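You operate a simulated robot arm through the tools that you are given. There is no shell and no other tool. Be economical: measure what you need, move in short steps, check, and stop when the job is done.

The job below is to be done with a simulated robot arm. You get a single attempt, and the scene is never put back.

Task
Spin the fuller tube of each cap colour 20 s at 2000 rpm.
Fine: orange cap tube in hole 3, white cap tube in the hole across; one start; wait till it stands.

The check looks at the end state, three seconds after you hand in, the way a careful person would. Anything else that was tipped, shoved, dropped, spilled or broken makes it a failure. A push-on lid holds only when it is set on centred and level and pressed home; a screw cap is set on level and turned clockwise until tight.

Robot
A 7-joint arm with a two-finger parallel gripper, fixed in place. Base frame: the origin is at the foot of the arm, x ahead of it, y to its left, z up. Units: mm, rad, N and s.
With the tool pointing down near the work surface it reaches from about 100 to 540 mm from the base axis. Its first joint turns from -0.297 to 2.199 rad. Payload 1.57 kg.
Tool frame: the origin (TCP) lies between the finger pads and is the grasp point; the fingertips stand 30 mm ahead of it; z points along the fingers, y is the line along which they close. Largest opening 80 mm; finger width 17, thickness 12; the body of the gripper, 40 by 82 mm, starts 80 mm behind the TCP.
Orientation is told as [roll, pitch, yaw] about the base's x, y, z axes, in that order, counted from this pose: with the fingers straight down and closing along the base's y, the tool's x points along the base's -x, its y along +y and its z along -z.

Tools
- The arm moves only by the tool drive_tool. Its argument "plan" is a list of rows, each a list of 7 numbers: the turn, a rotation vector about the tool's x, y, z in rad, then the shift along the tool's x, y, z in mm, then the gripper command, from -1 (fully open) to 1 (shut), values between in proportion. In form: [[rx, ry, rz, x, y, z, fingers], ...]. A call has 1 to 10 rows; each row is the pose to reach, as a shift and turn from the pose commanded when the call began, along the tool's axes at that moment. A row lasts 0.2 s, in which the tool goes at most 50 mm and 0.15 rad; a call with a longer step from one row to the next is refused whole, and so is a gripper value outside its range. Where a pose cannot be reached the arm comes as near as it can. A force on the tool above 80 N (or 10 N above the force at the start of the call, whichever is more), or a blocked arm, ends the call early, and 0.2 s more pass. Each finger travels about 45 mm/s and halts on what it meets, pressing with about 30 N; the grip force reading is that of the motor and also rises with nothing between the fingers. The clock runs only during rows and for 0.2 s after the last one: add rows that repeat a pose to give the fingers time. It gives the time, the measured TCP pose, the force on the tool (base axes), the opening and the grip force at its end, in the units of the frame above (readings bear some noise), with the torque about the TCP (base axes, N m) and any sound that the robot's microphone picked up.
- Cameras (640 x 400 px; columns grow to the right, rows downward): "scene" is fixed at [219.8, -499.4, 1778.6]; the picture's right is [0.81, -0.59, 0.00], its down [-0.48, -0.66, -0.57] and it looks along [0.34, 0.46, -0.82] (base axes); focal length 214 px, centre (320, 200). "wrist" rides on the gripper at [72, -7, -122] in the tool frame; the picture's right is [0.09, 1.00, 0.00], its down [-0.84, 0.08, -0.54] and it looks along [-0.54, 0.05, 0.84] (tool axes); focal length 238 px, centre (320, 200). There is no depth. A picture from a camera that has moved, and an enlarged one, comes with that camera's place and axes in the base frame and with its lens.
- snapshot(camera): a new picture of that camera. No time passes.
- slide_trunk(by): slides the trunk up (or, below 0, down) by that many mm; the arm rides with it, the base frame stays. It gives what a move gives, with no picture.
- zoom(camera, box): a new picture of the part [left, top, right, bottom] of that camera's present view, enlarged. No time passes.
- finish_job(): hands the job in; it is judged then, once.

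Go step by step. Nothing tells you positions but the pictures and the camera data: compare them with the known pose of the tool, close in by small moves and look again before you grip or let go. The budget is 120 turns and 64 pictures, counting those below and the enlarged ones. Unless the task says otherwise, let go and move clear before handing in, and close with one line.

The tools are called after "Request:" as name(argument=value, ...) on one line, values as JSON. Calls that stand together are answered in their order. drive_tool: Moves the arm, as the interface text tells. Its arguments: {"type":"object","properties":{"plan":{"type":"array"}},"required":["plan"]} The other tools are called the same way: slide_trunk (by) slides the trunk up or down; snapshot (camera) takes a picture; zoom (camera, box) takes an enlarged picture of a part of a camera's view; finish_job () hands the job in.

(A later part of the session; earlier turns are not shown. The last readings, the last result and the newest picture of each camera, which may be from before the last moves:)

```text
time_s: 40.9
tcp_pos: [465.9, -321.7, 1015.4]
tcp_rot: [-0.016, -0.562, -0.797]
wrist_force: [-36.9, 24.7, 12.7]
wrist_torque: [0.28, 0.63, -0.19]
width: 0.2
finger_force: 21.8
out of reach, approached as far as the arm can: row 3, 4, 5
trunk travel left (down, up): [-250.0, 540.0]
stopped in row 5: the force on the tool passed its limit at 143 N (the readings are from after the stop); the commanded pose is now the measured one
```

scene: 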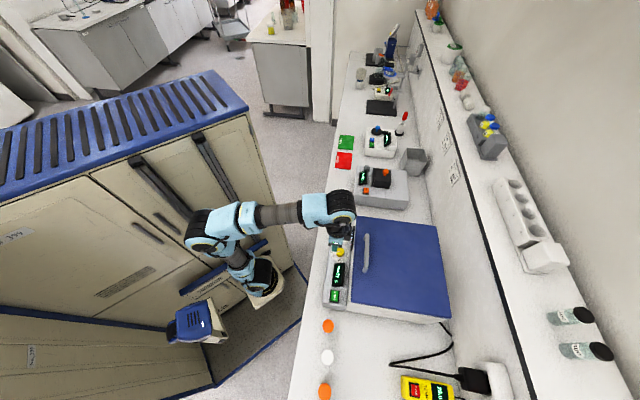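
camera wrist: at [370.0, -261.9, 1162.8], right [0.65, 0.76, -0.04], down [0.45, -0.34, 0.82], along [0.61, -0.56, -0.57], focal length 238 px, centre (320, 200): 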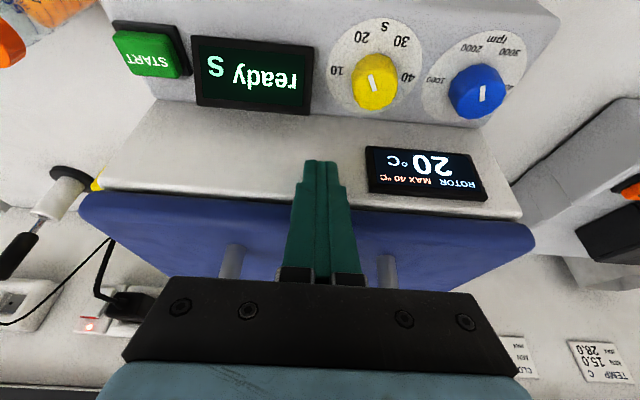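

I should not have batched that: the lift fell short and the tip touched the ledge. I'll back off gently and check for damage.

Request:
drive_tool(plan=[[0, 0, 0, 6, 0, -10, 1], [0, 0.1, 0, 10, 0, -25, 1], [0, 0.25, 0, 15, 0, -50, 1], [0, 0.4, 0, 15, 0, -75, 1], [0, 0.4, 0, 15, 0, -75, 1]])

Request:
snapshot(camera="wrist")

```text
time_s: 42.1
tcp_pos: [433.0, -284.5, 1069.7]
tcp_rot: [-0.011, -0.164, -0.8]
wrist_force: [-0.3, -0.3, -0.5]
wrist_torque: [0.01, -0.02, -0.03]
width: 0.0
finger_force: 21.9
out of reach, approached as far as the arm can: row 1
trunk travel left (down, up): [-250.0, 540.0]
```

```text
24 pictures are left
camera wrist: at [365.3, -222.9, 1177.3], right [0.65, 0.76, -0.03], down [0.57, -0.47, 0.67], along [0.49, -0.45, -0.74], focal length 238 px, centre (320, 200)
```

wrist: 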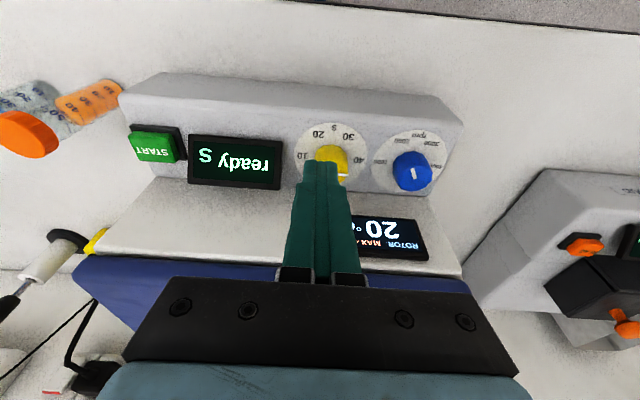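

The yellow knob looks disturbed, so I'll recheck it later. First I'll go well above everything and find out how far the arm can reach when tilted.

Request:
zoom(camera="wrist", box=[288, 105, 448, 205])

Request:
slide_trunk(by=250)

Request:
drive_tool(plan=[[0, -0.1, 0, -40, 0, 10, 1], [0, -0.2, 0, -80, 0, 20, 1], [0, -0.3, 0, -120, 0, 30, 1], [0, -0.45, 0, -160, 0, 40, 1], [0, -0.6, 0, -200, 0, 50, 1], [0, -0.75, 0, -240, 0, 60, 1], [0, -0.85, 0, -280, 0, 70, 1], [0, -0.85, 0, -320, 0, 80, 1], [0, -0.85, 0, -320, 0, 80, 1]])

```text
4.00 times, centred on (368, 155) of wrist
camera zoom: at [365.3, -222.9, 1177.3], right [0.65, 0.76, -0.03], down [0.57, -0.47, 0.67], along [0.49, -0.45, -0.74], focal length 953 px, centre (128, 380)
```

zoom: 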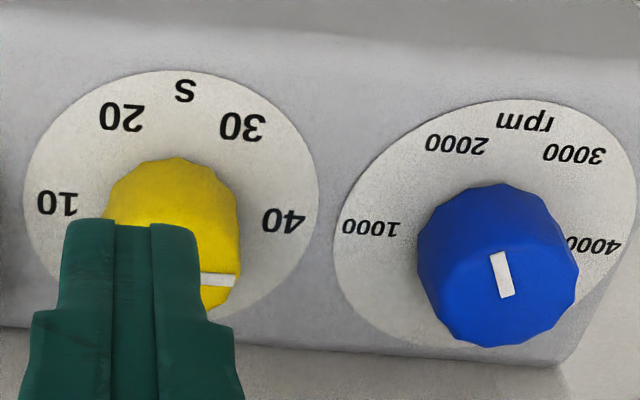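

```text
time_s: 44.6
tcp_pos: [432.1, -286.0, 1319.0]
tcp_rot: [-0.014, -0.165, -0.801]
wrist_force: [0.0, 0.0, 0.0]
wrist_torque: [-0.02, -0.03, 0.02]
width: 0.0
finger_force: 21.3
trunk travel left (down, up): [-500.0, 290.0]
```

```text
time_s: 46.6
tcp_pos: [660.8, -523.1, 1291.9]
tcp_rot: [-0.024, -1.014, -0.782]
wrist_force: [-0.1, -0.1, -0.7]
wrist_torque: [0.02, 0.02, 0.05]
width: 0.0
finger_force: 21.6
trunk travel left (down, up): [-500.0, 290.0]
```

Blue is still on 2000, but yellow was knocked to 40, so I'll redo it later. Reach is fine with tilt (r≈840). Next I'll come over the handle vertically and rotate so the fingers straddle the bar.

Request:
drive_tool(plan=[[0, 0.14, 0, 24, -3, -22, 1], [0, 0.28, 0, 48, -6, -44, 0.5], [0, 0.42, 0, 72, -9, -66, 0], [0, 0.56, 0, 96, -12, -88, 0], [0, 0.7, 0, 120, -14, -110, 0], [0, 0.84, 0, 144, -16, -131, 0], [0, 0.98, 0, 164, -18, -150, 0], [0, 1.014, 0, 164, -18, -150, 0]])

```text
time_s: 48.4
tcp_pos: [498.3, -381.8, 1233.2]
tcp_rot: [-0.014, 0.003, -0.803]
wrist_force: [-0.7, -0.8, 0.3]
wrist_torque: [-0.06, -0.01, -0.02]
width: 39.6
finger_force: 0.1
trunk travel left (down, up): [-500.0, 290.0]
```

Request:
drive_tool(plan=[[0, 0, -0.15, 0, 0, 0, 0], [0, 0, -0.3, 0, 0, 0, 0], [0, 0, -0.45, 0, 0, 0, 0], [0, 0, -0.6, 0, 0, 0, 0], [0, 0, -0.75, 0, 0, 0, 0], [0, 0, -0.9, 0, 0, 0, 0], [0, 0, -1.05, 0, 0, 0, 0], [0, 0, -1.2, 0, 0, 0, 0], [0, 0, -1.35, 0, 0, 0, 0], [0, 0, -1.5, 0, 0, 0, 0]])

Request:
drive_tool(plan=[[0, 0, -0.09, 0, 0, 20, 0], [0, 0, -0.09, 0, 0, 40, 0]])

Request:
snapshot(camera="wrist")

```text
time_s: 50.6
tcp_pos: [499.8, -381.6, 1232.6]
tcp_rot: [-0.001, 0.014, 0.701]
wrist_force: [-1.0, 1.1, -0.3]
wrist_torque: [-0.01, 0.01, 0.04]
width: 40.3
finger_force: 0.1
trunk travel left (down, up): [-500.0, 290.0]
```

```text
time_s: 51.2
tcp_pos: [497.9, -381.2, 1191.7]
tcp_rot: [-0.001, 0.014, 0.788]
wrist_force: [0.4, -0.6, -0.4]
wrist_torque: [0.01, 0.02, 0.01]
width: 39.8
finger_force: 0.1
trunk travel left (down, up): [-500.0, 290.0]
```

```text
22 pictures are left
camera wrist: at [452.8, -436.3, 1314.1], right [-0.77, 0.64, 0.0], down [0.54, 0.65, 0.53], along [0.34, 0.41, -0.85], focal length 238 px, centre (320, 200)
```

wrist: 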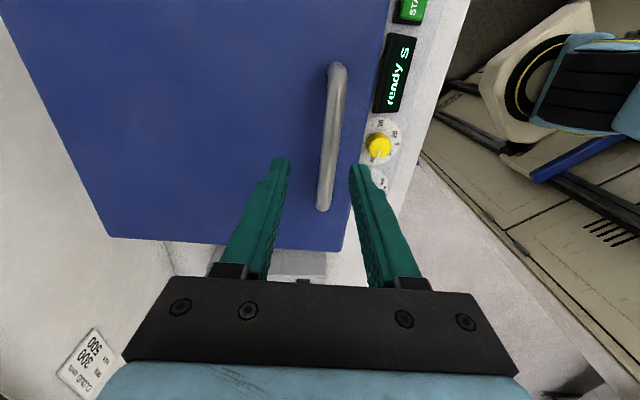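

Request:
drive_tool(plan=[[0, 0, 0, 0, 7, 20, 0], [0, 0, 0, 0, 7, 40, 0], [0, 0, 0, 0, 7, 54, 0]])

Request:
snapshot(camera="wrist")

```text
time_s: 52.0
tcp_pos: [492.5, -377.7, 1137.0]
tcp_rot: [0.0, 0.013, 0.787]
wrist_force: [-0.2, -0.4, 0.8]
wrist_torque: [-0.04, 0.02, 0.04]
width: 39.9
finger_force: 0.1
trunk travel left (down, up): [-500.0, 290.0]
```

```text
21 pictures are left
camera wrist: at [447.1, -431.7, 1260.4], right [-0.77, 0.64, 0.0], down [0.54, 0.65, 0.53], along [0.34, 0.41, -0.85], focal length 238 px, centre (320, 200)
```

wrist: 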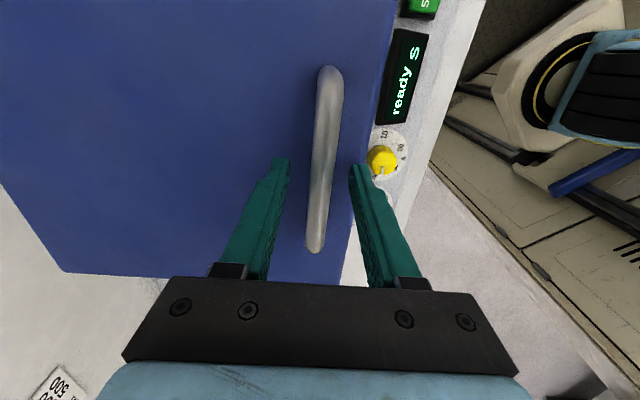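

Request:
drive_tool(plan=[[0, 0, 0, 0, 0, -3, 0.4], [0, 0, 0, 0, 0, -3, 0.8], [0, 0, 0, 0, 0, -3, 0.8], [0, 0, 0, 0, 0, -3, 0.8]])

```text
time_s: 53.0
tcp_pos: [492.0, -377.0, 1141.1]
tcp_rot: [0.002, 0.015, 0.786]
wrist_force: [-2.0, 1.3, -0.1]
wrist_torque: [0.06, -0.04, -0.03]
width: 13.6
finger_force: 29.7
trunk travel left (down, up): [-500.0, 290.0]
```

Request:
drive_tool(plan=[[0, 0, 0, 0, -2, -10, 0.8], [0, 0, 0, 0, -4.5, -20, 0.8], [0, 0, 0, 0, -7.5, -31, 0.8], [0, 0, 0, 0, -11, -42, 0.8], [0, 0, 0, 0, -11, -42, 0.8]])

```text
time_s: 54.2
tcp_pos: [500.7, -385.8, 1183.9]
tcp_rot: [0.0, 0.014, 0.788]
wrist_force: [-7.0, 1.2, -2.3]
wrist_torque: [0.06, 0.24, -0.08]
width: 13.8
finger_force: 29.8
trunk travel left (down, up): [-500.0, 290.0]
```

Request:
drive_tool(plan=[[0.06, 0, 0, 0, -5, -13, 0.8], [0.12, 0, 0, 0, -10, -26, 0.8], [0.18, 0, 0, 0, -17, -38, 0.8], [0.24, 0, 0, 0, -24, -50, 0.8], [0.3, 0, 0, 0, -32, -62, 0.8], [0.36, 0, 0, 0, -40, -74, 0.8], [0.36, 0, 0, 0, -40, -74, 0.8]])

Request:
snapshot(camera="scene")

```text
time_s: 55.8
tcp_pos: [529.1, -411.0, 1258.9]
tcp_rot: [-0.365, 0.012, 0.785]
wrist_force: [-18.1, 4.9, 9.4]
wrist_torque: [0.08, 0.22, -0.46]
width: 13.9
finger_force: 29.9
trunk travel left (down, up): [-500.0, 290.0]
```

```text
20 pictures are left
```

scene: 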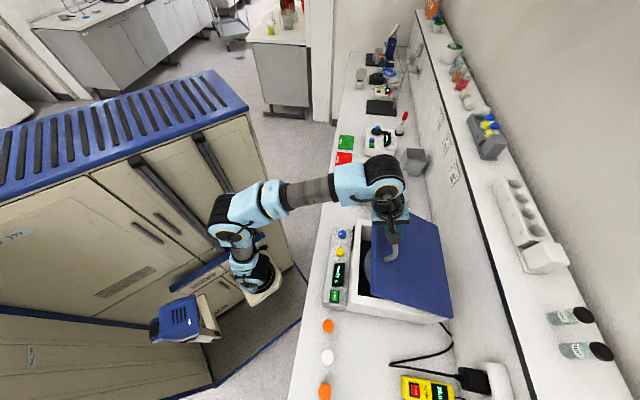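

Request:
drive_tool(plan=[[0.04, 0, 0, 0, -11, -6.2, 0.8], [0.08, 0, 0, 0, -22.3, -11.8, 0.8], [0.12, 0, 0, 0, -34, -17.2, 0.8], [0.16, 0, 0, 0, -45.9, -22.1, 0.8], [0.2, 0, 0, 0, -58, -26.3, 0.8], [0.24, 0, 0, 0, -70.3, -29.9, 0.8], [0.24, 0, 0, 0, -70.3, -29.9, 0.8]])

```text
time_s: 57.4
tcp_pos: [570.4, -451.1, 1309.7]
tcp_rot: [-0.599, 0.013, 0.786]
wrist_force: [-9.0, -9.9, -6.8]
wrist_torque: [0.07, 0.08, -0.64]
width: 13.8
finger_force: 30.3
trunk travel left (down, up): [-500.0, 290.0]
```

Request:
drive_tool(plan=[[0, 0, 0, 0, -12.5, 0.8, 0.8], [0, 0, 0, 0, -25.3, 1.6, 0.8], [0, 0, 0, 0, -38, 3, 0.8], [0, 0, 0, 0, -50.9, 4.9, 0.8], [0, 0, 0, 0, -63, 7.8, 0.8], [0, 0, 0, 0, -75.7, 11, 0.8], [0, 0, 0, 0, -75.7, 11, 0.8]])

Request:
snapshot(camera="scene")

```text
time_s: 59.0
tcp_pos: [618.4, -500.0, 1343.2]
tcp_rot: [-0.599, 0.012, 0.786]
wrist_force: [-9.5, -15.2, -9.0]
wrist_torque: [0.09, -0.2, -0.5]
width: 13.7
finger_force: 30.1
trunk travel left (down, up): [-500.0, 290.0]
```

```text
19 pictures are left
```

scene: 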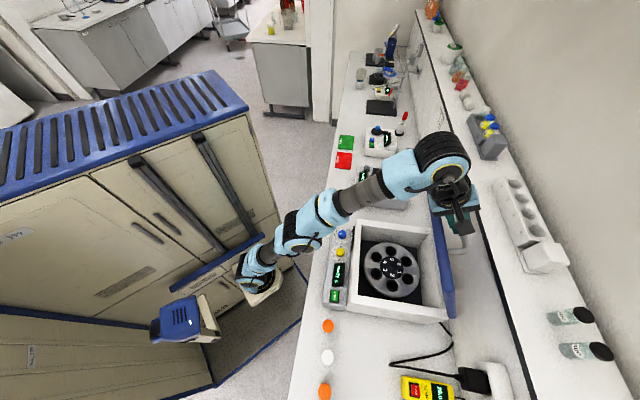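

The lid is nearly upright and the six-hole rotor is visible. I'll nudge it a bit further, then zoom on the rotor.

Request:
drive_tool(plan=[[0, 0, 0, 0, -12, 4, 0.8], [0, 0, 0, 0, -24, 8.5, 0.8], [0, 0, 0, 0, -35, 13, 0.8], [0, 0, 0, 0, -35, 13, 0.8]])

Request:
zoom(camera="scene", box=[325, 215, 485, 315])

```text
time_s: 60.0
tcp_pos: [623.8, -517.2, 1335.3]
tcp_rot: [-0.603, 0.012, 0.789]
wrist_force: [9.2, 15.8, 25.8]
wrist_torque: [0.19, -0.29, -0.37]
width: 14.0
finger_force: 30.9
out of reach, approached as far as the arm can: row 1, 2, 3, 4
trunk travel left (down, up): [-500.0, 290.0]
```

```text
4.00 times, centred on (405, 265) of scene
camera zoom: at [219.8, -499.4, 1778.6], right [0.81, -0.59, 0.0], down [-0.48, -0.66, -0.57], along [0.34, 0.46, -0.82], focal length 858 px, centre (-20, -60)
```

zoom: 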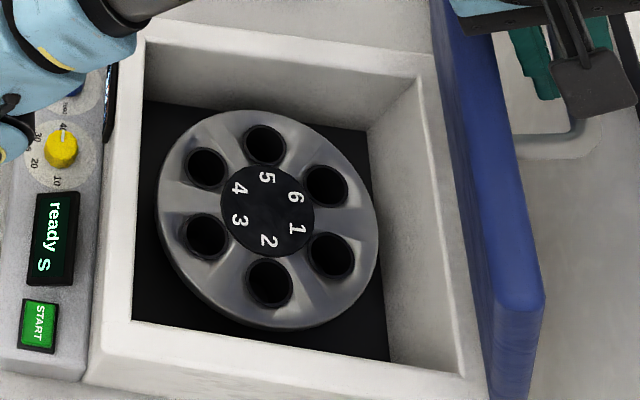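

Request:
drive_tool(plan=[[0, 0, 0, 0, 8, -3, 0.8], [0, 0, 0, 0, 16, -7, 0.8], [0, 0, 0, 0, 16, -7, 0.8]])

Request:
drive_tool(plan=[[0, 0, 0, 0, 0, 0, 0.55], [0, 0, 0, 0, 0, 0, 0.45], [0, 0, 0, 0, 0, 0, 0.45]])

Request:
snapshot(camera="wrist")

```text
time_s: 60.8
tcp_pos: [612.2, -507.4, 1330.6]
tcp_rot: [-0.597, 0.014, 0.788]
wrist_force: [7.9, 13.2, 3.4]
wrist_torque: [0.45, -0.43, -0.29]
width: 13.8
finger_force: 30.6
trunk travel left (down, up): [-500.0, 290.0]
```

```text
time_s: 61.6
tcp_pos: [609.9, -508.0, 1330.9]
tcp_rot: [-0.598, 0.014, 0.785]
wrist_force: [-0.6, -0.3, -0.2]
wrist_torque: [-0.01, -0.01, -0.02]
width: 21.9
finger_force: 0.0
trunk travel left (down, up): [-500.0, 290.0]
```

```text
17 pictures are left
camera wrist: at [515.7, -513.8, 1436.1], right [-0.65, 0.51, -0.56], down [0.33, 0.86, 0.39], along [0.68, 0.07, -0.73], focal length 238 px, centre (320, 200)
```

wrist: 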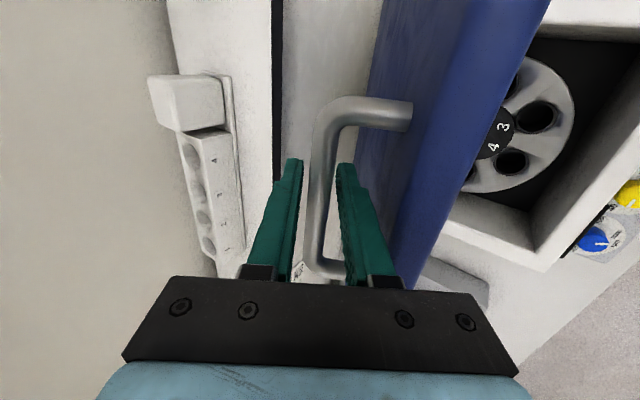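

The lid stays up on its own. I'll back the fingers off along their axis.

Request:
drive_tool(plan=[[0, 0, 0, 0, 0, -10, 0.45], [0, 0, 0, 0, -1, -20, 0.45], [0, 0, 0, 0, -2, -30, 0.45], [0, 0, 0, 0, -2, -40, 0.45]])

```text
time_s: 62.6
tcp_pos: [596.4, -492.4, 1363.2]
tcp_rot: [-0.598, 0.013, 0.788]
wrist_force: [0.5, 0.2, -0.3]
wrist_torque: [0.03, 0.0, -0.01]
width: 22.0
finger_force: 0.0
out of reach, approached as far as the arm can: row 4
trunk travel left (down, up): [-500.0, 290.0]
```

Request:
slide_trunk(by=110)

Request:
zoom(camera="scene", box=[325, 215, 485, 315])

```text
time_s: 64.1
tcp_pos: [594.9, -492.5, 1473.6]
tcp_rot: [-0.6, 0.014, 0.787]
wrist_force: [0.0, -0.3, 0.8]
wrist_torque: [-0.02, -0.01, 0.02]
width: 21.9
finger_force: 0.1
trunk travel left (down, up): [-610.0, 180.0]
```

```text
4.00 times, centred on (405, 265) of scene
camera zoom: at [219.8, -499.4, 1778.6], right [0.81, -0.59, 0.0], down [-0.48, -0.66, -0.57], along [0.34, 0.46, -0.82], focal length 858 px, centre (-20, -60)
```

zoom: 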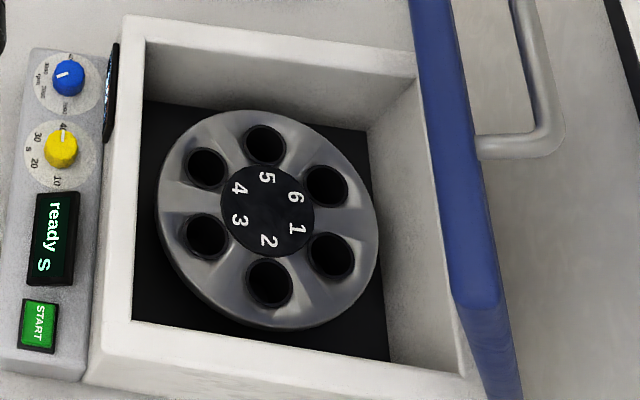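

Lid holds. Hole 3 is at the lower left of the rotor (about (500,-444)) and hole 6 across from it (about (617,-474)). I'll retreat, re-orient, reset the yellow knob and look into the rotor with the wrist camera.

Request:
drive_tool(plan=[[-0.12, 0, 0, -3, 32, -15, 0], [-0.24, 0, 0, -6, 64, -30, 0], [-0.36, 0, 0, -9, 97, -45, 0], [-0.48, 0, 0, -11, 129, -60, 0], [-0.6, 0, 0, -13, 161, -74, 0], [-0.6, 0, 0, -13, 161, -74, 0]])

Request:
drive_tool(plan=[[0, 0, 0.15, 0, 0, 0, -0.25], [0, 0, 0.3, 0, 0, 0, -0.25], [0, 0, 0.45, 0, 0, 0, -0.25], [0, 0, 0.6, 0, 0, 0, -0.25], [0, 0, 0.75, 0, 0, 0, -0.25], [0, 0, 0.9, 0, 0, 0, -0.25], [0, 0, 1.05, 0, 0, 0, -0.25], [0, 0, 1.2, 0, 0, 0, -0.25], [0, 0, 1.35, 0, 0, 0, -0.25], [0, 0, 1.5, 0, 0, 0, -0.25]])

Request:
slide_trunk(by=-120)

Request:
snapshot(camera="wrist")

```text
time_s: 65.5
tcp_pos: [471.3, -354.5, 1393.5]
tcp_rot: [0.0, 0.013, 0.786]
wrist_force: [-0.2, -0.1, 0.1]
wrist_torque: [-0.02, -0.01, 0.0]
width: 40.0
finger_force: 0.2
out of reach, approached as far as the arm can: row 3, 4, 5, 6
trunk travel left (down, up): [-610.0, 180.0]
```

```text
time_s: 67.7
tcp_pos: [473.1, -354.2, 1394.5]
tcp_rot: [-0.012, 0.0, -0.717]
wrist_force: [0.3, 0.1, 0.0]
wrist_torque: [-0.02, 0.0, 0.01]
width: 49.9
finger_force: 0.1
trunk travel left (down, up): [-610.0, 180.0]
```

```text
time_s: 69.2
tcp_pos: [472.5, -355.4, 1273.4]
tcp_rot: [-0.012, 0.0, -0.714]
wrist_force: [0.2, 0.2, -0.6]
wrist_torque: [0.01, -0.03, 0.0]
width: 50.0
finger_force: 0.1
trunk travel left (down, up): [-490.0, 300.0]
```

```text
15 pictures are left
camera wrist: at [414.0, -311.4, 1395.0], right [0.58, 0.81, -0.01], down [0.69, -0.48, 0.54], along [0.43, -0.32, -0.84], focal length 238 px, centre (320, 200)
```

wrist: 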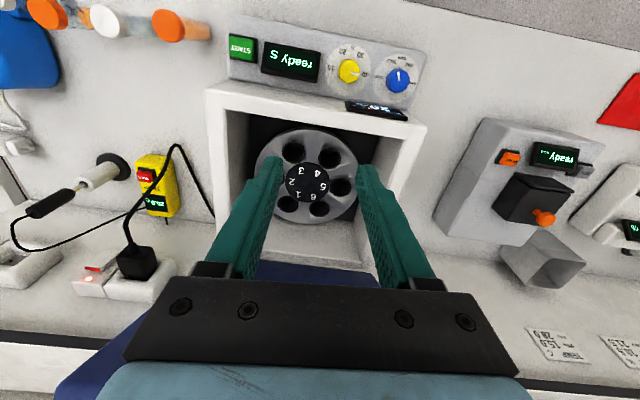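

Request:
zoom(camera="wrist", box=[232, 110, 392, 235])

```text
3.20 times, centred on (312, 172) of wrist
camera zoom: at [414.0, -311.4, 1395.0], right [0.58, 0.81, -0.01], down [0.69, -0.48, 0.54], along [0.43, -0.32, -0.84], focal length 763 px, centre (346, 288)
```

zoom: 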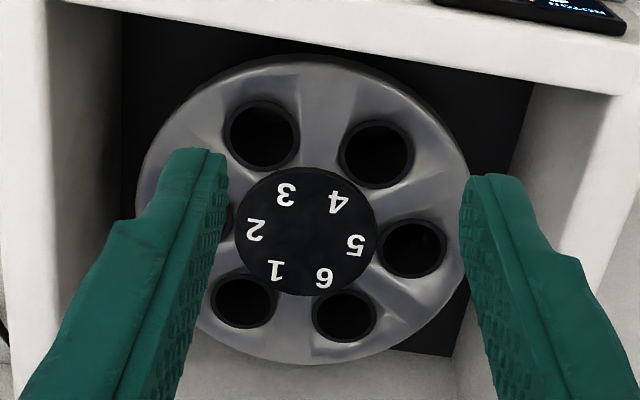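

The hole rims are horizontal, so the tubes go in vertically. Rotor rim z≈1015, hole 3 ≈ (507,-439), hole 6 ≈ (625,-471). Now I'll redo the yellow knob.

Request:
drive_tool(plan=[[0, 0, 0.148, 12, 9, 34, -0.25], [0, 0, 0.296, 24, 18, 68, -0.25], [0, 0, 0.444, 36, 27, 102, -0.25], [0, 0, 0.592, 45.5, 35.3, 137, -0.25], [0, 0, 0.74, 45.5, 35.3, 171, -0.25], [0, 0, 0.886, 45.5, 35.3, 205, -0.25], [0, 0, 0.886, 45.5, 35.3, 205, -0.25]])

```text
time_s: 70.8
tcp_pos: [457.5, -299.8, 1067.8]
tcp_rot: [-0.01, -0.012, -1.601]
wrist_force: [0.6, 0.3, 0.3]
wrist_torque: [0.0, 0.0, 0.01]
width: 50.0
finger_force: 0.1
trunk travel left (down, up): [-490.0, 300.0]
```

Request:
drive_tool(plan=[[0, 0, 0, 1, 3.5, 20, -0.25], [0, 0, 0, 1, 3.5, 40, -0.25], [0, 0, 0, 1, 3.5, 50, -0.25], [0, 0, 0, 1, 3.5, 50, 0.1], [0, 0, 0, 1, 3.5, 50, 0.5], [0, 0, 0, 1, 3.5, 50, 0.5]])

Request:
drive_tool(plan=[[0, 0, -0.15, 0, 0, 0, 0.5], [0, 0, -0.3, 0, 0, 0, 0.5], [0, 0, -0.45, 0, 0, 0, 0.5], [0, 0, -0.6, 0, 0, 0, 0.5], [0, 0, -0.75, 0, 0, 0, 0.5], [0, 0, -0.9, 0, 0, 0, 0.5], [0, 0, -1.0, 0, 0, 0, 0.5], [0, 0, -1.0, 0, 0, 0, 0.5]])

```text
time_s: 72.2
tcp_pos: [462.9, -300.4, 1018.6]
tcp_rot: [-0.007, -0.009, -1.599]
wrist_force: [2.1, -1.0, -4.0]
wrist_torque: [-0.3, -0.21, 0.02]
width: 31.2
finger_force: 27.9
trunk travel left (down, up): [-490.0, 300.0]
```

```text
time_s: 74.0
tcp_pos: [463.7, -299.5, 1017.6]
tcp_rot: [-0.012, 0.002, -0.597]
wrist_force: [15.4, -4.3, -12.5]
wrist_torque: [-0.27, -0.77, 0.0]
width: 31.3
finger_force: 40.4
trunk travel left (down, up): [-490.0, 300.0]
```

Request:
drive_tool(plan=[[0, 0, -0.12, -2.5, 0.8, 0, 0.5], [0, 0, -0.27, -2.5, 0.8, 0, 0.5], [0, 0, -0.42, -2.5, 0.8, 0, 0.5], [0, 0, -0.57, -2.5, 0.8, 0, 0.5], [0, 0, -0.72, -2.5, 0.8, 0, 0.5], [0, 0, -0.87, -2.5, 0.8, 0, 0.5], [0, 0, -1.02, -2.5, 0.8, 0, 0.5], [0, 0, -1.02, -2.5, 0.8, 0, 0.5]])

Request:
zoom(camera="wrist", box=[224, 90, 416, 210])

```text
time_s: 75.8
tcp_pos: [463.5, -297.9, 1017.6]
tcp_rot: [-0.002, 0.014, 0.423]
wrist_force: [-16.3, 28.6, -13.3]
wrist_torque: [0.96, 0.14, -0.03]
width: 31.4
finger_force: 40.5
trunk travel left (down, up): [-490.0, 300.0]
```

```text
3.33 times, centred on (320, 150) of wrist
camera zoom: at [401.6, -332.9, 1140.0], right [-0.49, 0.87, 0.0], down [0.74, 0.42, 0.53], along [0.46, 0.26, -0.85], focal length 794 px, centre (320, 367)
```

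zoom: 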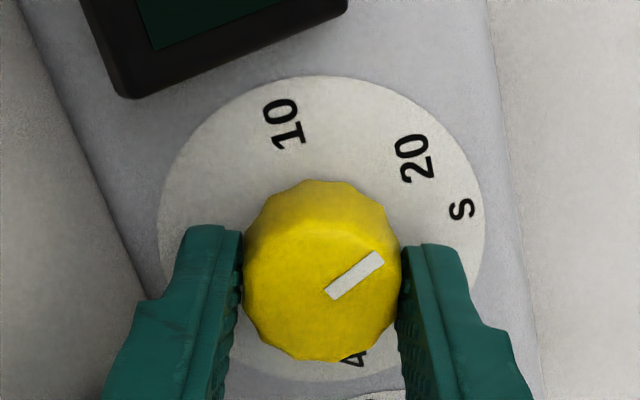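

Request:
drive_tool(plan=[[0, 0, -0.04, 0, 2.2, 0, 0.5], [0, 0, -0.04, 0, 4.2, 0, 0.5], [0, 0, -0.04, 0, 4.2, 0, 0.5]])

```text
time_s: 76.6
tcp_pos: [463.5, -297.6, 1017.8]
tcp_rot: [-0.007, 0.011, 0.461]
wrist_force: [-1.5, 5.0, -12.8]
wrist_torque: [-0.33, 0.35, -0.02]
width: 31.3
finger_force: 40.2
trunk travel left (down, up): [-490.0, 300.0]
```

Request:
drive_tool(plan=[[0, 0, 0, 0, 0.5, 0, 0.1], [0, 0, 0, 0, 0.5, 0, -0.25], [0, 0, 0, 0, 0.5, -30, -0.25], [0, 0, 0, 0, 0, -70, -0.25], [0, 0, 0.1, 0, 0, -110, -0.25]])

Request:
zoom(camera="wrist", box=[240, 40, 432, 160])

```text
time_s: 77.8
tcp_pos: [465.5, -296.0, 1127.3]
tcp_rot: [-0.007, 0.012, 0.36]
wrist_force: [-0.2, 0.7, -0.7]
wrist_torque: [-0.01, 0.02, 0.03]
width: 50.0
finger_force: 0.1
trunk travel left (down, up): [-490.0, 300.0]
```

```text
3.33 times, centred on (336, 100) of wrist
camera zoom: at [400.3, -326.1, 1250.3], right [-0.44, 0.9, 0.0], down [0.76, 0.37, 0.53], along [0.48, 0.23, -0.85], focal length 794 px, centre (267, 533)
```

zoom: 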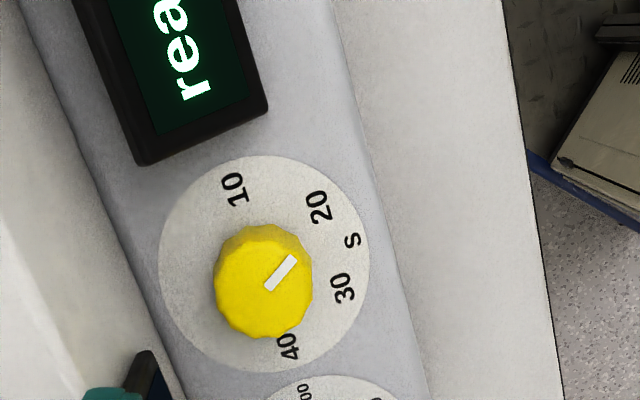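

Yellow is on 20 again. Now I'll go above T1 (orange, ≈(276,-464.5), cap top ≈1007).

Request:
drive_tool(plan=[[0, 0, 0.139, 24, -9, 0, -0.25], [0, 0, 0.278, 48, -18, 0, -0.25], [0, 0, 0.417, 71, -27, 0, -0.25], [0, 0, 0.556, 95, -36, 0, -0.25], [0, 0, 0.695, 118, -46, 0, -0.25], [0, 0, 0.834, 142, -55, 0, -0.25], [0, 0, 0.973, 166, -64, 0, -0.25], [0, 0, 1.112, 190, -73, 0, -0.25], [0, 0, 1.25, 214, -82, 0, -0.25], [0, 0, 1.39, 236.7, -91, 0, -0.25]])

Request:
snapshot(camera="wrist")

```text
time_s: 80.0
tcp_pos: [275.3, -463.6, 1131.6]
tcp_rot: [-0.011, -0.004, -1.031]
wrist_force: [0.1, 1.0, -0.5]
wrist_torque: [-0.01, -0.03, 0.0]
width: 50.0
finger_force: 0.1
trunk travel left (down, up): [-490.0, 300.0]
```

```text
11 pictures are left
camera wrist: at [232.4, -404.5, 1252.0], right [0.81, 0.59, -0.01], down [0.5, -0.67, 0.54], along [0.31, -0.45, -0.84], focal length 238 px, centre (320, 200)
```

wrist: 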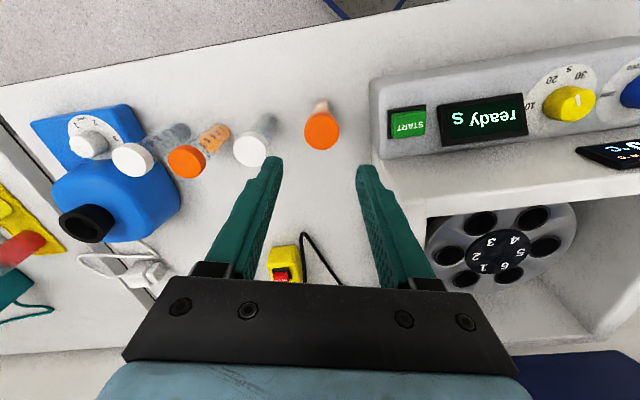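

Request:
drive_tool(plan=[[0, 0, 0, 0, 0.5, 35, -0.25], [0, 0, 0, 0, 0.5, 70, -0.25], [0, 0, 0, 0, 0.5, 90, -0.25], [0, 0, 0, 0, 0.5, 105.6, -0.25], [0, 0, 0, 0, 0.5, 105.6, -0.25]])

Request:
drive_tool(plan=[[0, 0, 0, 0, 0, 0, 0], [0, 0, 0, 0, 0, 0, 0.4], [0, 0, 0, 0, 0, 0, 0.4], [0, 0, 0, 0, 0, 0, 0.4]])

```text
time_s: 81.2
tcp_pos: [273.8, -464.8, 1024.9]
tcp_rot: [-0.013, -0.004, -1.028]
wrist_force: [0.4, 0.7, 0.0]
wrist_torque: [-0.02, 0.0, -0.02]
width: 49.9
finger_force: 0.1
trunk travel left (down, up): [-490.0, 300.0]
```

```text
time_s: 82.2
tcp_pos: [273.1, -464.7, 1025.0]
tcp_rot: [-0.012, -0.001, -1.029]
wrist_force: [-0.4, 0.2, 0.6]
wrist_torque: [0.02, -0.01, 0.05]
width: 34.5
finger_force: 30.0
trunk travel left (down, up): [-490.0, 300.0]
```

Request:
slide_trunk(by=240)

Request:
snapshot(camera="wrist")

```text
time_s: 84.7
tcp_pos: [273.9, -465.1, 1264.0]
tcp_rot: [-0.012, -0.003, -1.03]
wrist_force: [0.2, -0.3, 0.3]
wrist_torque: [-0.02, 0.01, -0.02]
width: 34.0
finger_force: 30.5
trunk travel left (down, up): [-730.0, 60.0]
```

```text
10 pictures are left
camera wrist: at [232.2, -405.4, 1386.1], right [0.81, 0.59, -0.01], down [0.5, -0.67, 0.54], along [0.31, -0.44, -0.84], focal length 238 px, centre (320, 200)
```

wrist: 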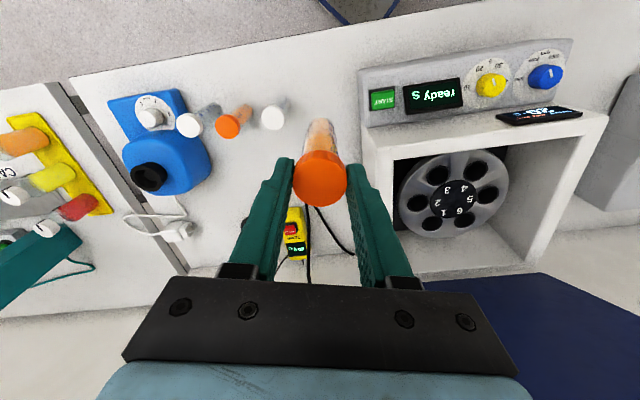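

T1 is held well. I'll move it above hole 3.

Request:
drive_tool(plan=[[0, 0, -0.05, -14, 30, 0, 0.4], [0, 0, -0.1, -28, 61, 0, 0.4], [0, 0, -0.15, -43, 92, 0, 0.4], [0, 0, -0.2, -57, 122, 0, 0.4], [0, 0, -0.25, -71, 153, 0, 0.4], [0, 0, -0.31, -85, 184, 0, 0.4], [0, 0, -0.31, -99, 213.5, 0, 0.4], [0, 0, -0.31, -99, 213.5, 0, 0.4]])

Request:
zoom(camera="wrist", box=[224, 60, 416, 180])

```text
time_s: 86.5
tcp_pos: [508.5, -439.3, 1263.0]
tcp_rot: [-0.012, 0.003, -0.719]
wrist_force: [-0.5, 0.5, -1.2]
wrist_torque: [0.01, -0.02, -0.01]
width: 34.2
finger_force: 30.3
trunk travel left (down, up): [-730.0, 60.0]
```

```text
3.33 times, centred on (320, 120) of wrist
camera zoom: at [450.9, -395.7, 1384.4], right [0.59, 0.81, -0.01], down [0.69, -0.49, 0.54], along [0.43, -0.33, -0.84], focal length 794 px, centre (320, 467)
```

zoom: 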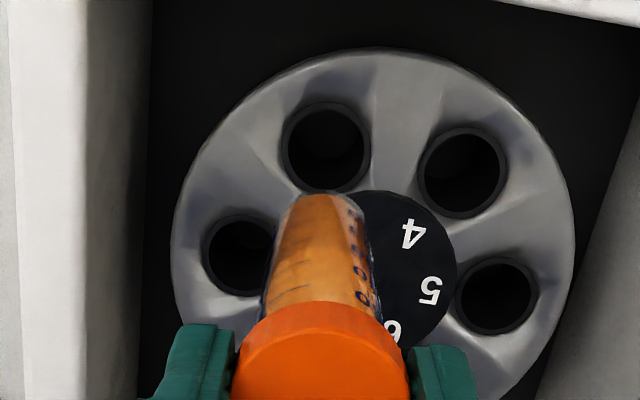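

Alignment over hole 3 is within about 1 mm. I'll descend with the trunk, then by small arm steps with force checks.

Request:
drive_tool(plan=[[0, 0, 0, 0.7, 0, 0, 0.4], [0, 0, 0, 0.7, 0, 0, 0.4]])

Request:
slide_trunk(by=-110)

Request:
zoom(camera="wrist", box=[224, 60, 416, 180])

```text
time_s: 87.1
tcp_pos: [508.0, -439.7, 1263.4]
tcp_rot: [-0.012, 0.001, -0.72]
wrist_force: [0.3, 0.3, -0.8]
wrist_torque: [0.0, 0.0, -0.04]
width: 34.3
finger_force: 29.7
trunk travel left (down, up): [-730.0, 60.0]
```

```text
time_s: 88.5
tcp_pos: [508.4, -439.2, 1153.2]
tcp_rot: [-0.013, 0.001, -0.719]
wrist_force: [-1.1, -0.1, -0.3]
wrist_torque: [0.01, 0.0, 0.0]
width: 34.3
finger_force: 29.5
trunk travel left (down, up): [-620.0, 170.0]
```

```text
3.33 times, centred on (320, 120) of wrist
camera zoom: at [450.0, -395.4, 1274.3], right [0.59, 0.81, -0.01], down [0.69, -0.49, 0.54], along [0.43, -0.33, -0.84], focal length 794 px, centre (320, 467)
```

zoom: 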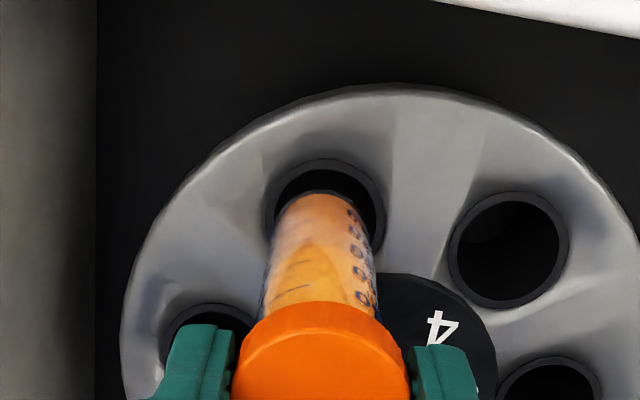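

Request:
drive_tool(plan=[[0, 0, 0, 1, 0, 0, 0.4], [0, 0, 0, 1, 0.1, 10, 0.4], [0, 0, 0, 1, 0.2, 20, 0.4], [0, 0, 0, 1, 0.4, 30, 0.4], [0, 0, 0, 1, 0.5, 40, 0.4]])

```text
time_s: 89.7
tcp_pos: [507.1, -438.4, 1112.2]
tcp_rot: [-0.013, 0.0, -0.72]
wrist_force: [0.2, 0.0, -1.3]
wrist_torque: [0.01, -0.01, -0.01]
width: 33.9
finger_force: 30.2
trunk travel left (down, up): [-620.0, 170.0]
```

Request:
drive_tool(plan=[[0, 0, 0, 0, 0.1, 10, 0.4], [0, 0, 0, 0, 0.2, 20, 0.4], [0, 0, 0, 0, 0.4, 30, 0.4], [0, 0, 0, 0, 0.5, 40, 0.4], [0, 0, 0, 0, 0.6, 50, 0.4]])

```text
time_s: 90.9
tcp_pos: [507.1, -438.6, 1067.6]
tcp_rot: [-0.013, -0.007, -0.719]
wrist_force: [-0.3, 0.1, 28.0]
wrist_torque: [0.0, -0.16, 0.07]
width: 34.8
finger_force: 29.3
trunk travel left (down, up): [-620.0, 170.0]
```

Seated: contact came at TCP z≈1068. I'll relieve the force, then open and rise.

Request:
drive_tool(plan=[[0, 0, 0, 0, 0, -4, 0.4], [0, 0, 0, 0, 0, -4, 0.2], [0, 0, 0, 0, 0, -4, 0], [0, 0, 0, 0, 0, -4, -0.2], [0, 0, 0, 0, 0, -4, -0.2]])

Request:
slide_trunk(by=150)

Request:
zoom(camera="wrist", box=[224, 60, 432, 190])

```text
time_s: 92.1
tcp_pos: [506.7, -438.9, 1067.0]
tcp_rot: [-0.013, 0.0, -0.718]
wrist_force: [0.6, 0.0, 0.0]
wrist_torque: [0.0, 0.04, -0.02]
width: 48.2
finger_force: 0.1
trunk travel left (down, up): [-620.0, 170.0]
```

```text
time_s: 93.8
tcp_pos: [507.0, -438.7, 1217.3]
tcp_rot: [-0.011, -0.001, -0.718]
wrist_force: [-0.6, -0.2, 1.0]
wrist_torque: [0.02, 0.01, 0.0]
width: 47.5
finger_force: 0.1
trunk travel left (down, up): [-770.0, 20.0]
```

```text
3.08 times, centred on (328, 125) of wrist
camera zoom: at [449.1, -394.8, 1338.4], right [0.59, 0.81, -0.01], down [0.69, -0.49, 0.54], along [0.43, -0.33, -0.84], focal length 733 px, centre (295, 431)
```

zoom: 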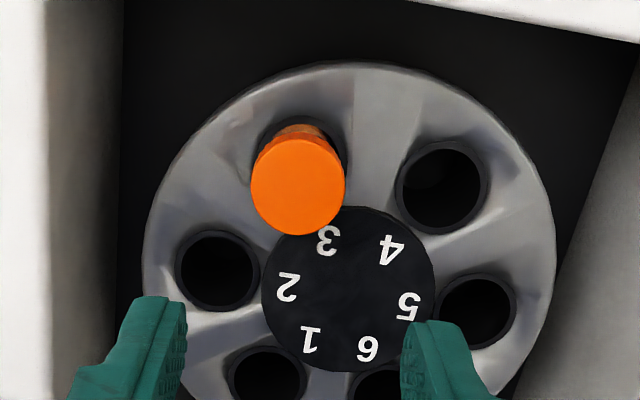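

T1 is in hole 3. The lid leans a bit over hole 6, so I'll push it further open from underneath with closed fingers first.

Request:
drive_tool(plan=[[0, -0.1, 0, 5, 0, -20, 0.2], [0, -0.24, 0, 10, 0, -40, 0.6], [0, -0.38, 0, 15, 0, -60, 1], [0, -0.52, 0, 20, 0, -80, 1], [0, -0.66, 0, 20, 0, -95, 1], [0, -0.8, 0, 20, 0, -105, 1], [0, -0.9, 0, 20, 0, -113, 1], [0, -1.0, 0, 20, 0, -113, 1], [0, -1.0, 0, 20, 0, -113, 1]])

```text
time_s: 95.8
tcp_pos: [493.3, -424.9, 1330.8]
tcp_rot: [-0.025, -1.001, -0.697]
wrist_force: [0.5, -0.4, -0.4]
wrist_torque: [-0.01, -0.02, -0.01]
width: 0.0
finger_force: 21.7
trunk travel left (down, up): [-770.0, 20.0]
```

Request:
drive_tool(plan=[[0, 0, 0, -13, 2, 20, 1], [0, 0, 0, -26, 4, 40, 1], [0, 0, 0, -39, 6, 60, 1], [0, 0, 0, -52, 8, 80, 1], [0, 0, 0, -64.6, 10, 100.6, 1], [0, 0, 0, -64.6, 10, 100.6, 1]])

```text
time_s: 97.2
tcp_pos: [588.2, -494.8, 1329.8]
tcp_rot: [-0.021, -1.0, -0.7]
wrist_force: [0.4, 0.1, 0.1]
wrist_torque: [-0.03, 0.02, -0.01]
width: 0.0
finger_force: 21.7
trunk travel left (down, up): [-770.0, 20.0]
```

Request:
drive_tool(plan=[[0, 0, 0, -10, 0, 15, 1], [0, 0, 0, -19, 0, 30, 1], [0, 0, 0, -27, 0, 42, 1], [0, 0, 0, -27, 0, 42, 1]])

Request:
snapshot(camera="scene")

```text
time_s: 98.2
tcp_pos: [627.7, -527.1, 1330.9]
tcp_rot: [-0.026, -0.999, -0.697]
wrist_force: [0.8, 0.2, 0.1]
wrist_torque: [-0.01, 0.0, -0.01]
width: 0.0
finger_force: 21.3
trunk travel left (down, up): [-770.0, 20.0]
```

```text
6 pictures are left
```

scene: 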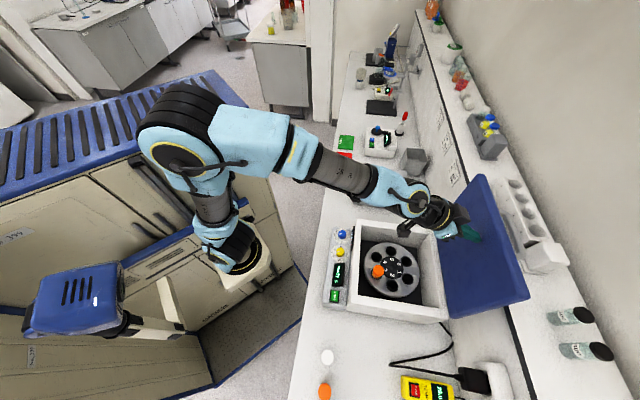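

The lid now leans back fully open. I'll retreat and go for T4 at about (123.5,-614), using a yaw that clears T3.

Request:
drive_tool(plan=[[0, 0, 0, 20, 0, -30, 1], [0, 0.14, 0, 36, 0, -55, 0.6], [0, 0.28, 0, 52, 0, -80, 0.2], [0, 0.43, 0, 68, 0, -105, -0.15], [0, 0.58, 0, 84, 0, -130, -0.15], [0, 0.72, 0, 100, 0, -150, -0.15], [0, 0.86, 0, 105, 0, -165, -0.15], [0, 1.0, 0, 105, 0, -165, -0.15], [0, 1.0, 0, 105, 0, -165, -0.15]])

```text
time_s: 100.2
tcp_pos: [479.5, -399.0, 1330.5]
tcp_rot: [-0.014, 0.002, -0.72]
wrist_force: [0.2, -0.8, -1.2]
wrist_torque: [0.02, 0.0, -0.01]
width: 45.9
finger_force: 0.1
trunk travel left (down, up): [-770.0, 20.0]
```

Request:
drive_tool(plan=[[0, 0, 0.098, 12.6, -39.6, 15, -0.15], [0, 0, 0.196, 25.2, -79.2, 30, -0.15], [0, 0, 0.294, 37.8, -118.9, 45, -0.15], [0, 0, 0.392, 50.4, -158.5, 60, -0.15], [0, 0, 0.49, 63, -198, 75, -0.15], [0, 0, 0.588, 75.6, -237.8, 90, -0.15], [0, 0, 0.686, 88.2, -277.4, 105, -0.15], [0, 0, 0.784, 100.8, -317, 120, -0.15], [0, 0, 0.882, 113.4, -356.7, 135, -0.15], [0, 0, 0.98, 126, -396.3, 150, -0.15]])

Request:
snapshot(camera="wrist")

```text
time_s: 102.4
tcp_pos: [122.3, -616.8, 1186.3]
tcp_rot: [-0.004, -0.012, -1.7]
wrist_force: [0.3, 0.1, 1.0]
wrist_torque: [0.0, 0.01, 0.02]
width: 46.0
finger_force: 0.2
trunk travel left (down, up): [-770.0, 20.0]
```

```text
5 pictures are left
camera wrist: at [126.2, -542.5, 1306.8], right [1.0, -0.04, -0.01], down [-0.03, -0.83, 0.55], along [-0.03, -0.55, -0.83], focal length 238 px, centre (320, 200)
```

wrist: 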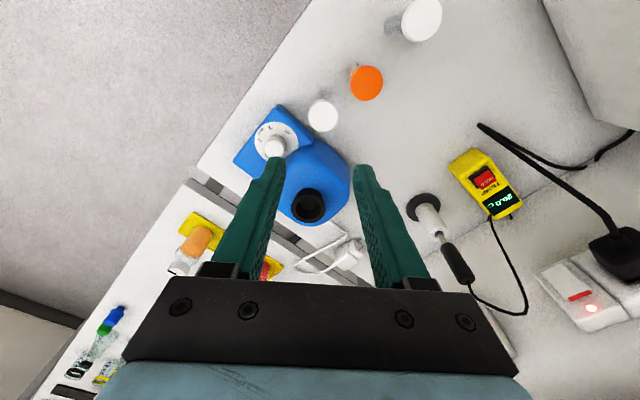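

Request:
drive_tool(plan=[[0, 0, 0, 2.6, 3.4, 40, -0.15], [0, 0, 0, 2.6, 3.4, 80, -0.15], [0, 0, 0, 2.6, 3.4, 110, -0.15], [0, 0, 0, 2.6, 3.4, 135, -0.15], [0, 0, 0, 2.6, 3.4, 150, -0.15], [0, 0, 0, 2.6, 3.4, 161, -0.15]])

Request:
drive_tool(plan=[[0, 0, 0, 0, 0, 0, 0.1], [0, 0, 0, 0, 0, 0, 0.4], [0, 0, 0, 0, 0, 0, 0.4], [0, 0, 0, 0, 0, 0, 0.4]])

```text
time_s: 103.8
tcp_pos: [126.2, -614.7, 1025.2]
tcp_rot: [-0.007, -0.011, -1.7]
wrist_force: [0.2, 0.4, 0.5]
wrist_torque: [-0.01, -0.02, -0.01]
width: 45.9
finger_force: 0.1
trunk travel left (down, up): [-770.0, 20.0]
```

```text
time_s: 104.8
tcp_pos: [126.0, -616.7, 1024.2]
tcp_rot: [-0.006, -0.01, -1.701]
wrist_force: [0.2, -0.1, -0.7]
wrist_torque: [0.0, -0.02, 0.02]
width: 34.2
finger_force: 29.7
trunk travel left (down, up): [-770.0, 20.0]
```

Request:
drive_tool(plan=[[0, 0, 0, -0.5, 0, -40, 0.4], [0, 0, 0, -0.9, -0.5, -80, 0.4], [0, 0, 0, -1.3, -0.7, -120, 0.4], [0, 0, 0, -1.7, -1, -160, 0.4], [0, 0, 0, -2.1, -1.2, -200, 0.4], [0, 0, 0, -2.5, -1.4, -240, 0.4], [0, 0, 0, -2.5, -1.4, -240, 0.4]])

```text
time_s: 106.4
tcp_pos: [124.7, -615.2, 1266.2]
tcp_rot: [-0.007, -0.012, -1.699]
wrist_force: [0.0, -0.6, -0.4]
wrist_torque: [0.0, -0.05, 0.01]
width: 34.6
finger_force: 30.2
trunk travel left (down, up): [-770.0, 20.0]
```

Request:
drive_tool(plan=[[0, 0, -0.078, 16.5, 38.5, 0, 0.4], [0, 0, -0.156, 33, 76.9, 0, 0.4], [0, 0, -0.234, 49.6, 115.4, 0, 0.4], [0, 0, -0.312, 66.1, 153.9, 0, 0.4], [0, 0, -0.39, 82.6, 192.4, 0, 0.4], [0, 0, -0.468, 99.1, 230.8, 0, 0.4], [0, 0, -0.546, 115.6, 269.3, 0, 0.4], [0, 0, -0.624, 132.2, 307.8, 0, 0.4], [0, 0, -0.702, 148.7, 346.2, 0, 0.4], [0, 0, -0.78, 165.2, 384.7, 0, 0.4]])

```text
time_s: 108.6
tcp_pos: [528.3, -501.5, 1261.0]
tcp_rot: [-0.013, -0.002, -0.918]
wrist_force: [-0.7, -0.4, -0.8]
wrist_torque: [0.0, -0.02, 0.0]
width: 34.4
finger_force: 30.3
trunk travel left (down, up): [-770.0, 20.0]
```

Request:
drive_tool(plan=[[0, 0, -0.05, -9.4, 24.2, 0, 0.4], [0, 0, -0.1, -18.8, 48.4, 0, 0.4], [0, 0, -0.15, -28, 72.6, 0, 0.4], [0, 0, -0.2, -37.5, 96.8, 0, 0.4], [0, 0, -0.2, -37.5, 96.8, 0, 0.4]])

Request:
zoom(camera="wrist", box=[224, 60, 416, 180])

```text
time_s: 109.8
tcp_pos: [628.1, -471.3, 1260.0]
tcp_rot: [-0.013, -0.001, -0.72]
wrist_force: [0.2, -0.8, -0.3]
wrist_torque: [0.02, 0.03, 0.05]
width: 34.3
finger_force: 29.9
trunk travel left (down, up): [-770.0, 20.0]
```

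```text
3.33 times, centred on (320, 120) of wrist
camera zoom: at [569.9, -428.5, 1380.9], right [0.59, 0.81, -0.01], down [0.69, -0.49, 0.54], along [0.43, -0.33, -0.84], focal length 794 px, centre (320, 467)
```

zoom: 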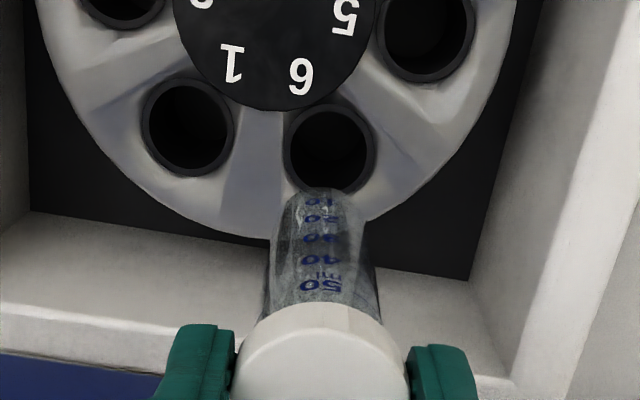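

Request:
drive_tool(plan=[[0, 0, 0, 1.7, 2, 0, 0.4], [0, 0, 0, 1.7, 2, 0, 0.4]])

Request:
slide_trunk(by=-107)

Request:
drive_tool(plan=[[0, 0, 0, 0, 0, 5, 0.4], [0, 0, 0, 0, 0.1, 10, 0.4], [0, 0, 0, 0, 0.2, 15, 0.4], [0, 0, 0, 0, 0.2, 20, 0.4]])

```text
time_s: 110.4
tcp_pos: [627.6, -469.0, 1259.3]
tcp_rot: [-0.012, 0.0, -0.718]
wrist_force: [0.1, 0.0, 0.6]
wrist_torque: [-0.01, -0.01, -0.07]
width: 34.5
finger_force: 29.9
trunk travel left (down, up): [-770.0, 20.0]
```

```text
time_s: 111.8
tcp_pos: [627.5, -469.1, 1153.7]
tcp_rot: [-0.013, 0.0, -0.718]
wrist_force: [0.6, 0.0, -0.4]
wrist_torque: [0.02, -0.01, 0.0]
width: 34.5
finger_force: 30.1
trunk travel left (down, up): [-663.0, 127.0]
```

```text
time_s: 112.8
tcp_pos: [627.2, -469.5, 1132.5]
tcp_rot: [-0.012, 0.0, -0.721]
wrist_force: [0.2, 0.0, 0.5]
wrist_torque: [0.0, -0.03, 0.01]
width: 34.3
finger_force: 30.0
trunk travel left (down, up): [-663.0, 127.0]
```

Request:
drive_tool(plan=[[0, 0, 0, 0, 0.1, 10, 0.4], [0, 0, 0, 0, 0.2, 20, 0.4], [0, 0, 0, 0, 0.3, 30, 0.4], [0, 0, 0, 0, 0.4, 40, 0.4], [0, 0, 0, 0, 0.5, 50, 0.4]])

Request:
drive_tool(plan=[[0, 0, 0, 0, 0.1, 5, 0.4], [0, 0, 0, 0, 0.2, 10, 0.4], [0, 0, 0, 0, 0.2, 16, 0.4], [0, 0, 0, 0, 0.2, 18, 0.4]])

```text
time_s: 114.0
tcp_pos: [628.5, -470.2, 1081.5]
tcp_rot: [-0.012, 0.0, -0.719]
wrist_force: [0.8, 0.1, 0.6]
wrist_torque: [-0.01, 0.03, 0.0]
width: 34.2
finger_force: 30.5
trunk travel left (down, up): [-663.0, 127.0]
```

```text
time_s: 115.0
tcp_pos: [626.9, -470.1, 1068.3]
tcp_rot: [-0.011, -0.004, -0.719]
wrist_force: [-2.1, 0.6, 29.2]
wrist_torque: [0.02, 0.01, -0.07]
width: 34.4
finger_force: 30.2
trunk travel left (down, up): [-663.0, 127.0]
```

Seated at the same depth as T1. I'll release and rise.

Request:
drive_tool(plan=[[0, 0, 0, 0, 0, -4.5, 0.4], [0, 0, 0, 0, 0, -4.5, 0.2], [0, 0, 0, 0, 0, -4.5, 0], [0, 0, 0, 0, 0, -4.5, -0.2], [0, 0, 0, 0, 0, -4.5, -0.2]])

Request:
slide_trunk(by=147)

Request:
zoom(camera="scene", box=[350, 160, 542, 320])

```text
time_s: 116.2
tcp_pos: [628.0, -468.6, 1068.3]
tcp_rot: [-0.013, -0.001, -0.719]
wrist_force: [-0.1, -0.3, 0.5]
wrist_torque: [-0.02, -0.01, -0.02]
width: 48.3
finger_force: 0.1
trunk travel left (down, up): [-663.0, 127.0]
```

```text
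time_s: 117.8
tcp_pos: [627.5, -470.0, 1195.5]
tcp_rot: [-0.012, 0.0, -0.719]
wrist_force: [0.4, 0.2, 0.0]
wrist_torque: [0.0, -0.01, 0.04]
width: 48.2
finger_force: 0.1
out of reach, approached as far as the arm can: row 1
trunk travel left (down, up): [-790.0, 0.0]
```

```text
2.50 times, centred on (446, 240) of scene
camera zoom: at [219.8, -499.4, 1778.6], right [0.81, -0.59, 0.0], down [-0.48, -0.66, -0.57], along [0.34, 0.46, -0.82], focal length 536 px, centre (5, 100)
```

zoom: 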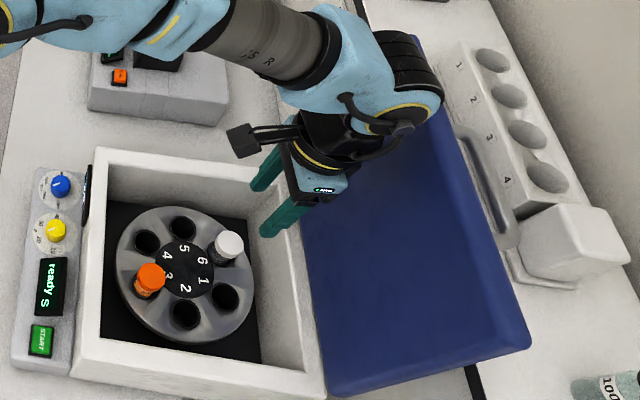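

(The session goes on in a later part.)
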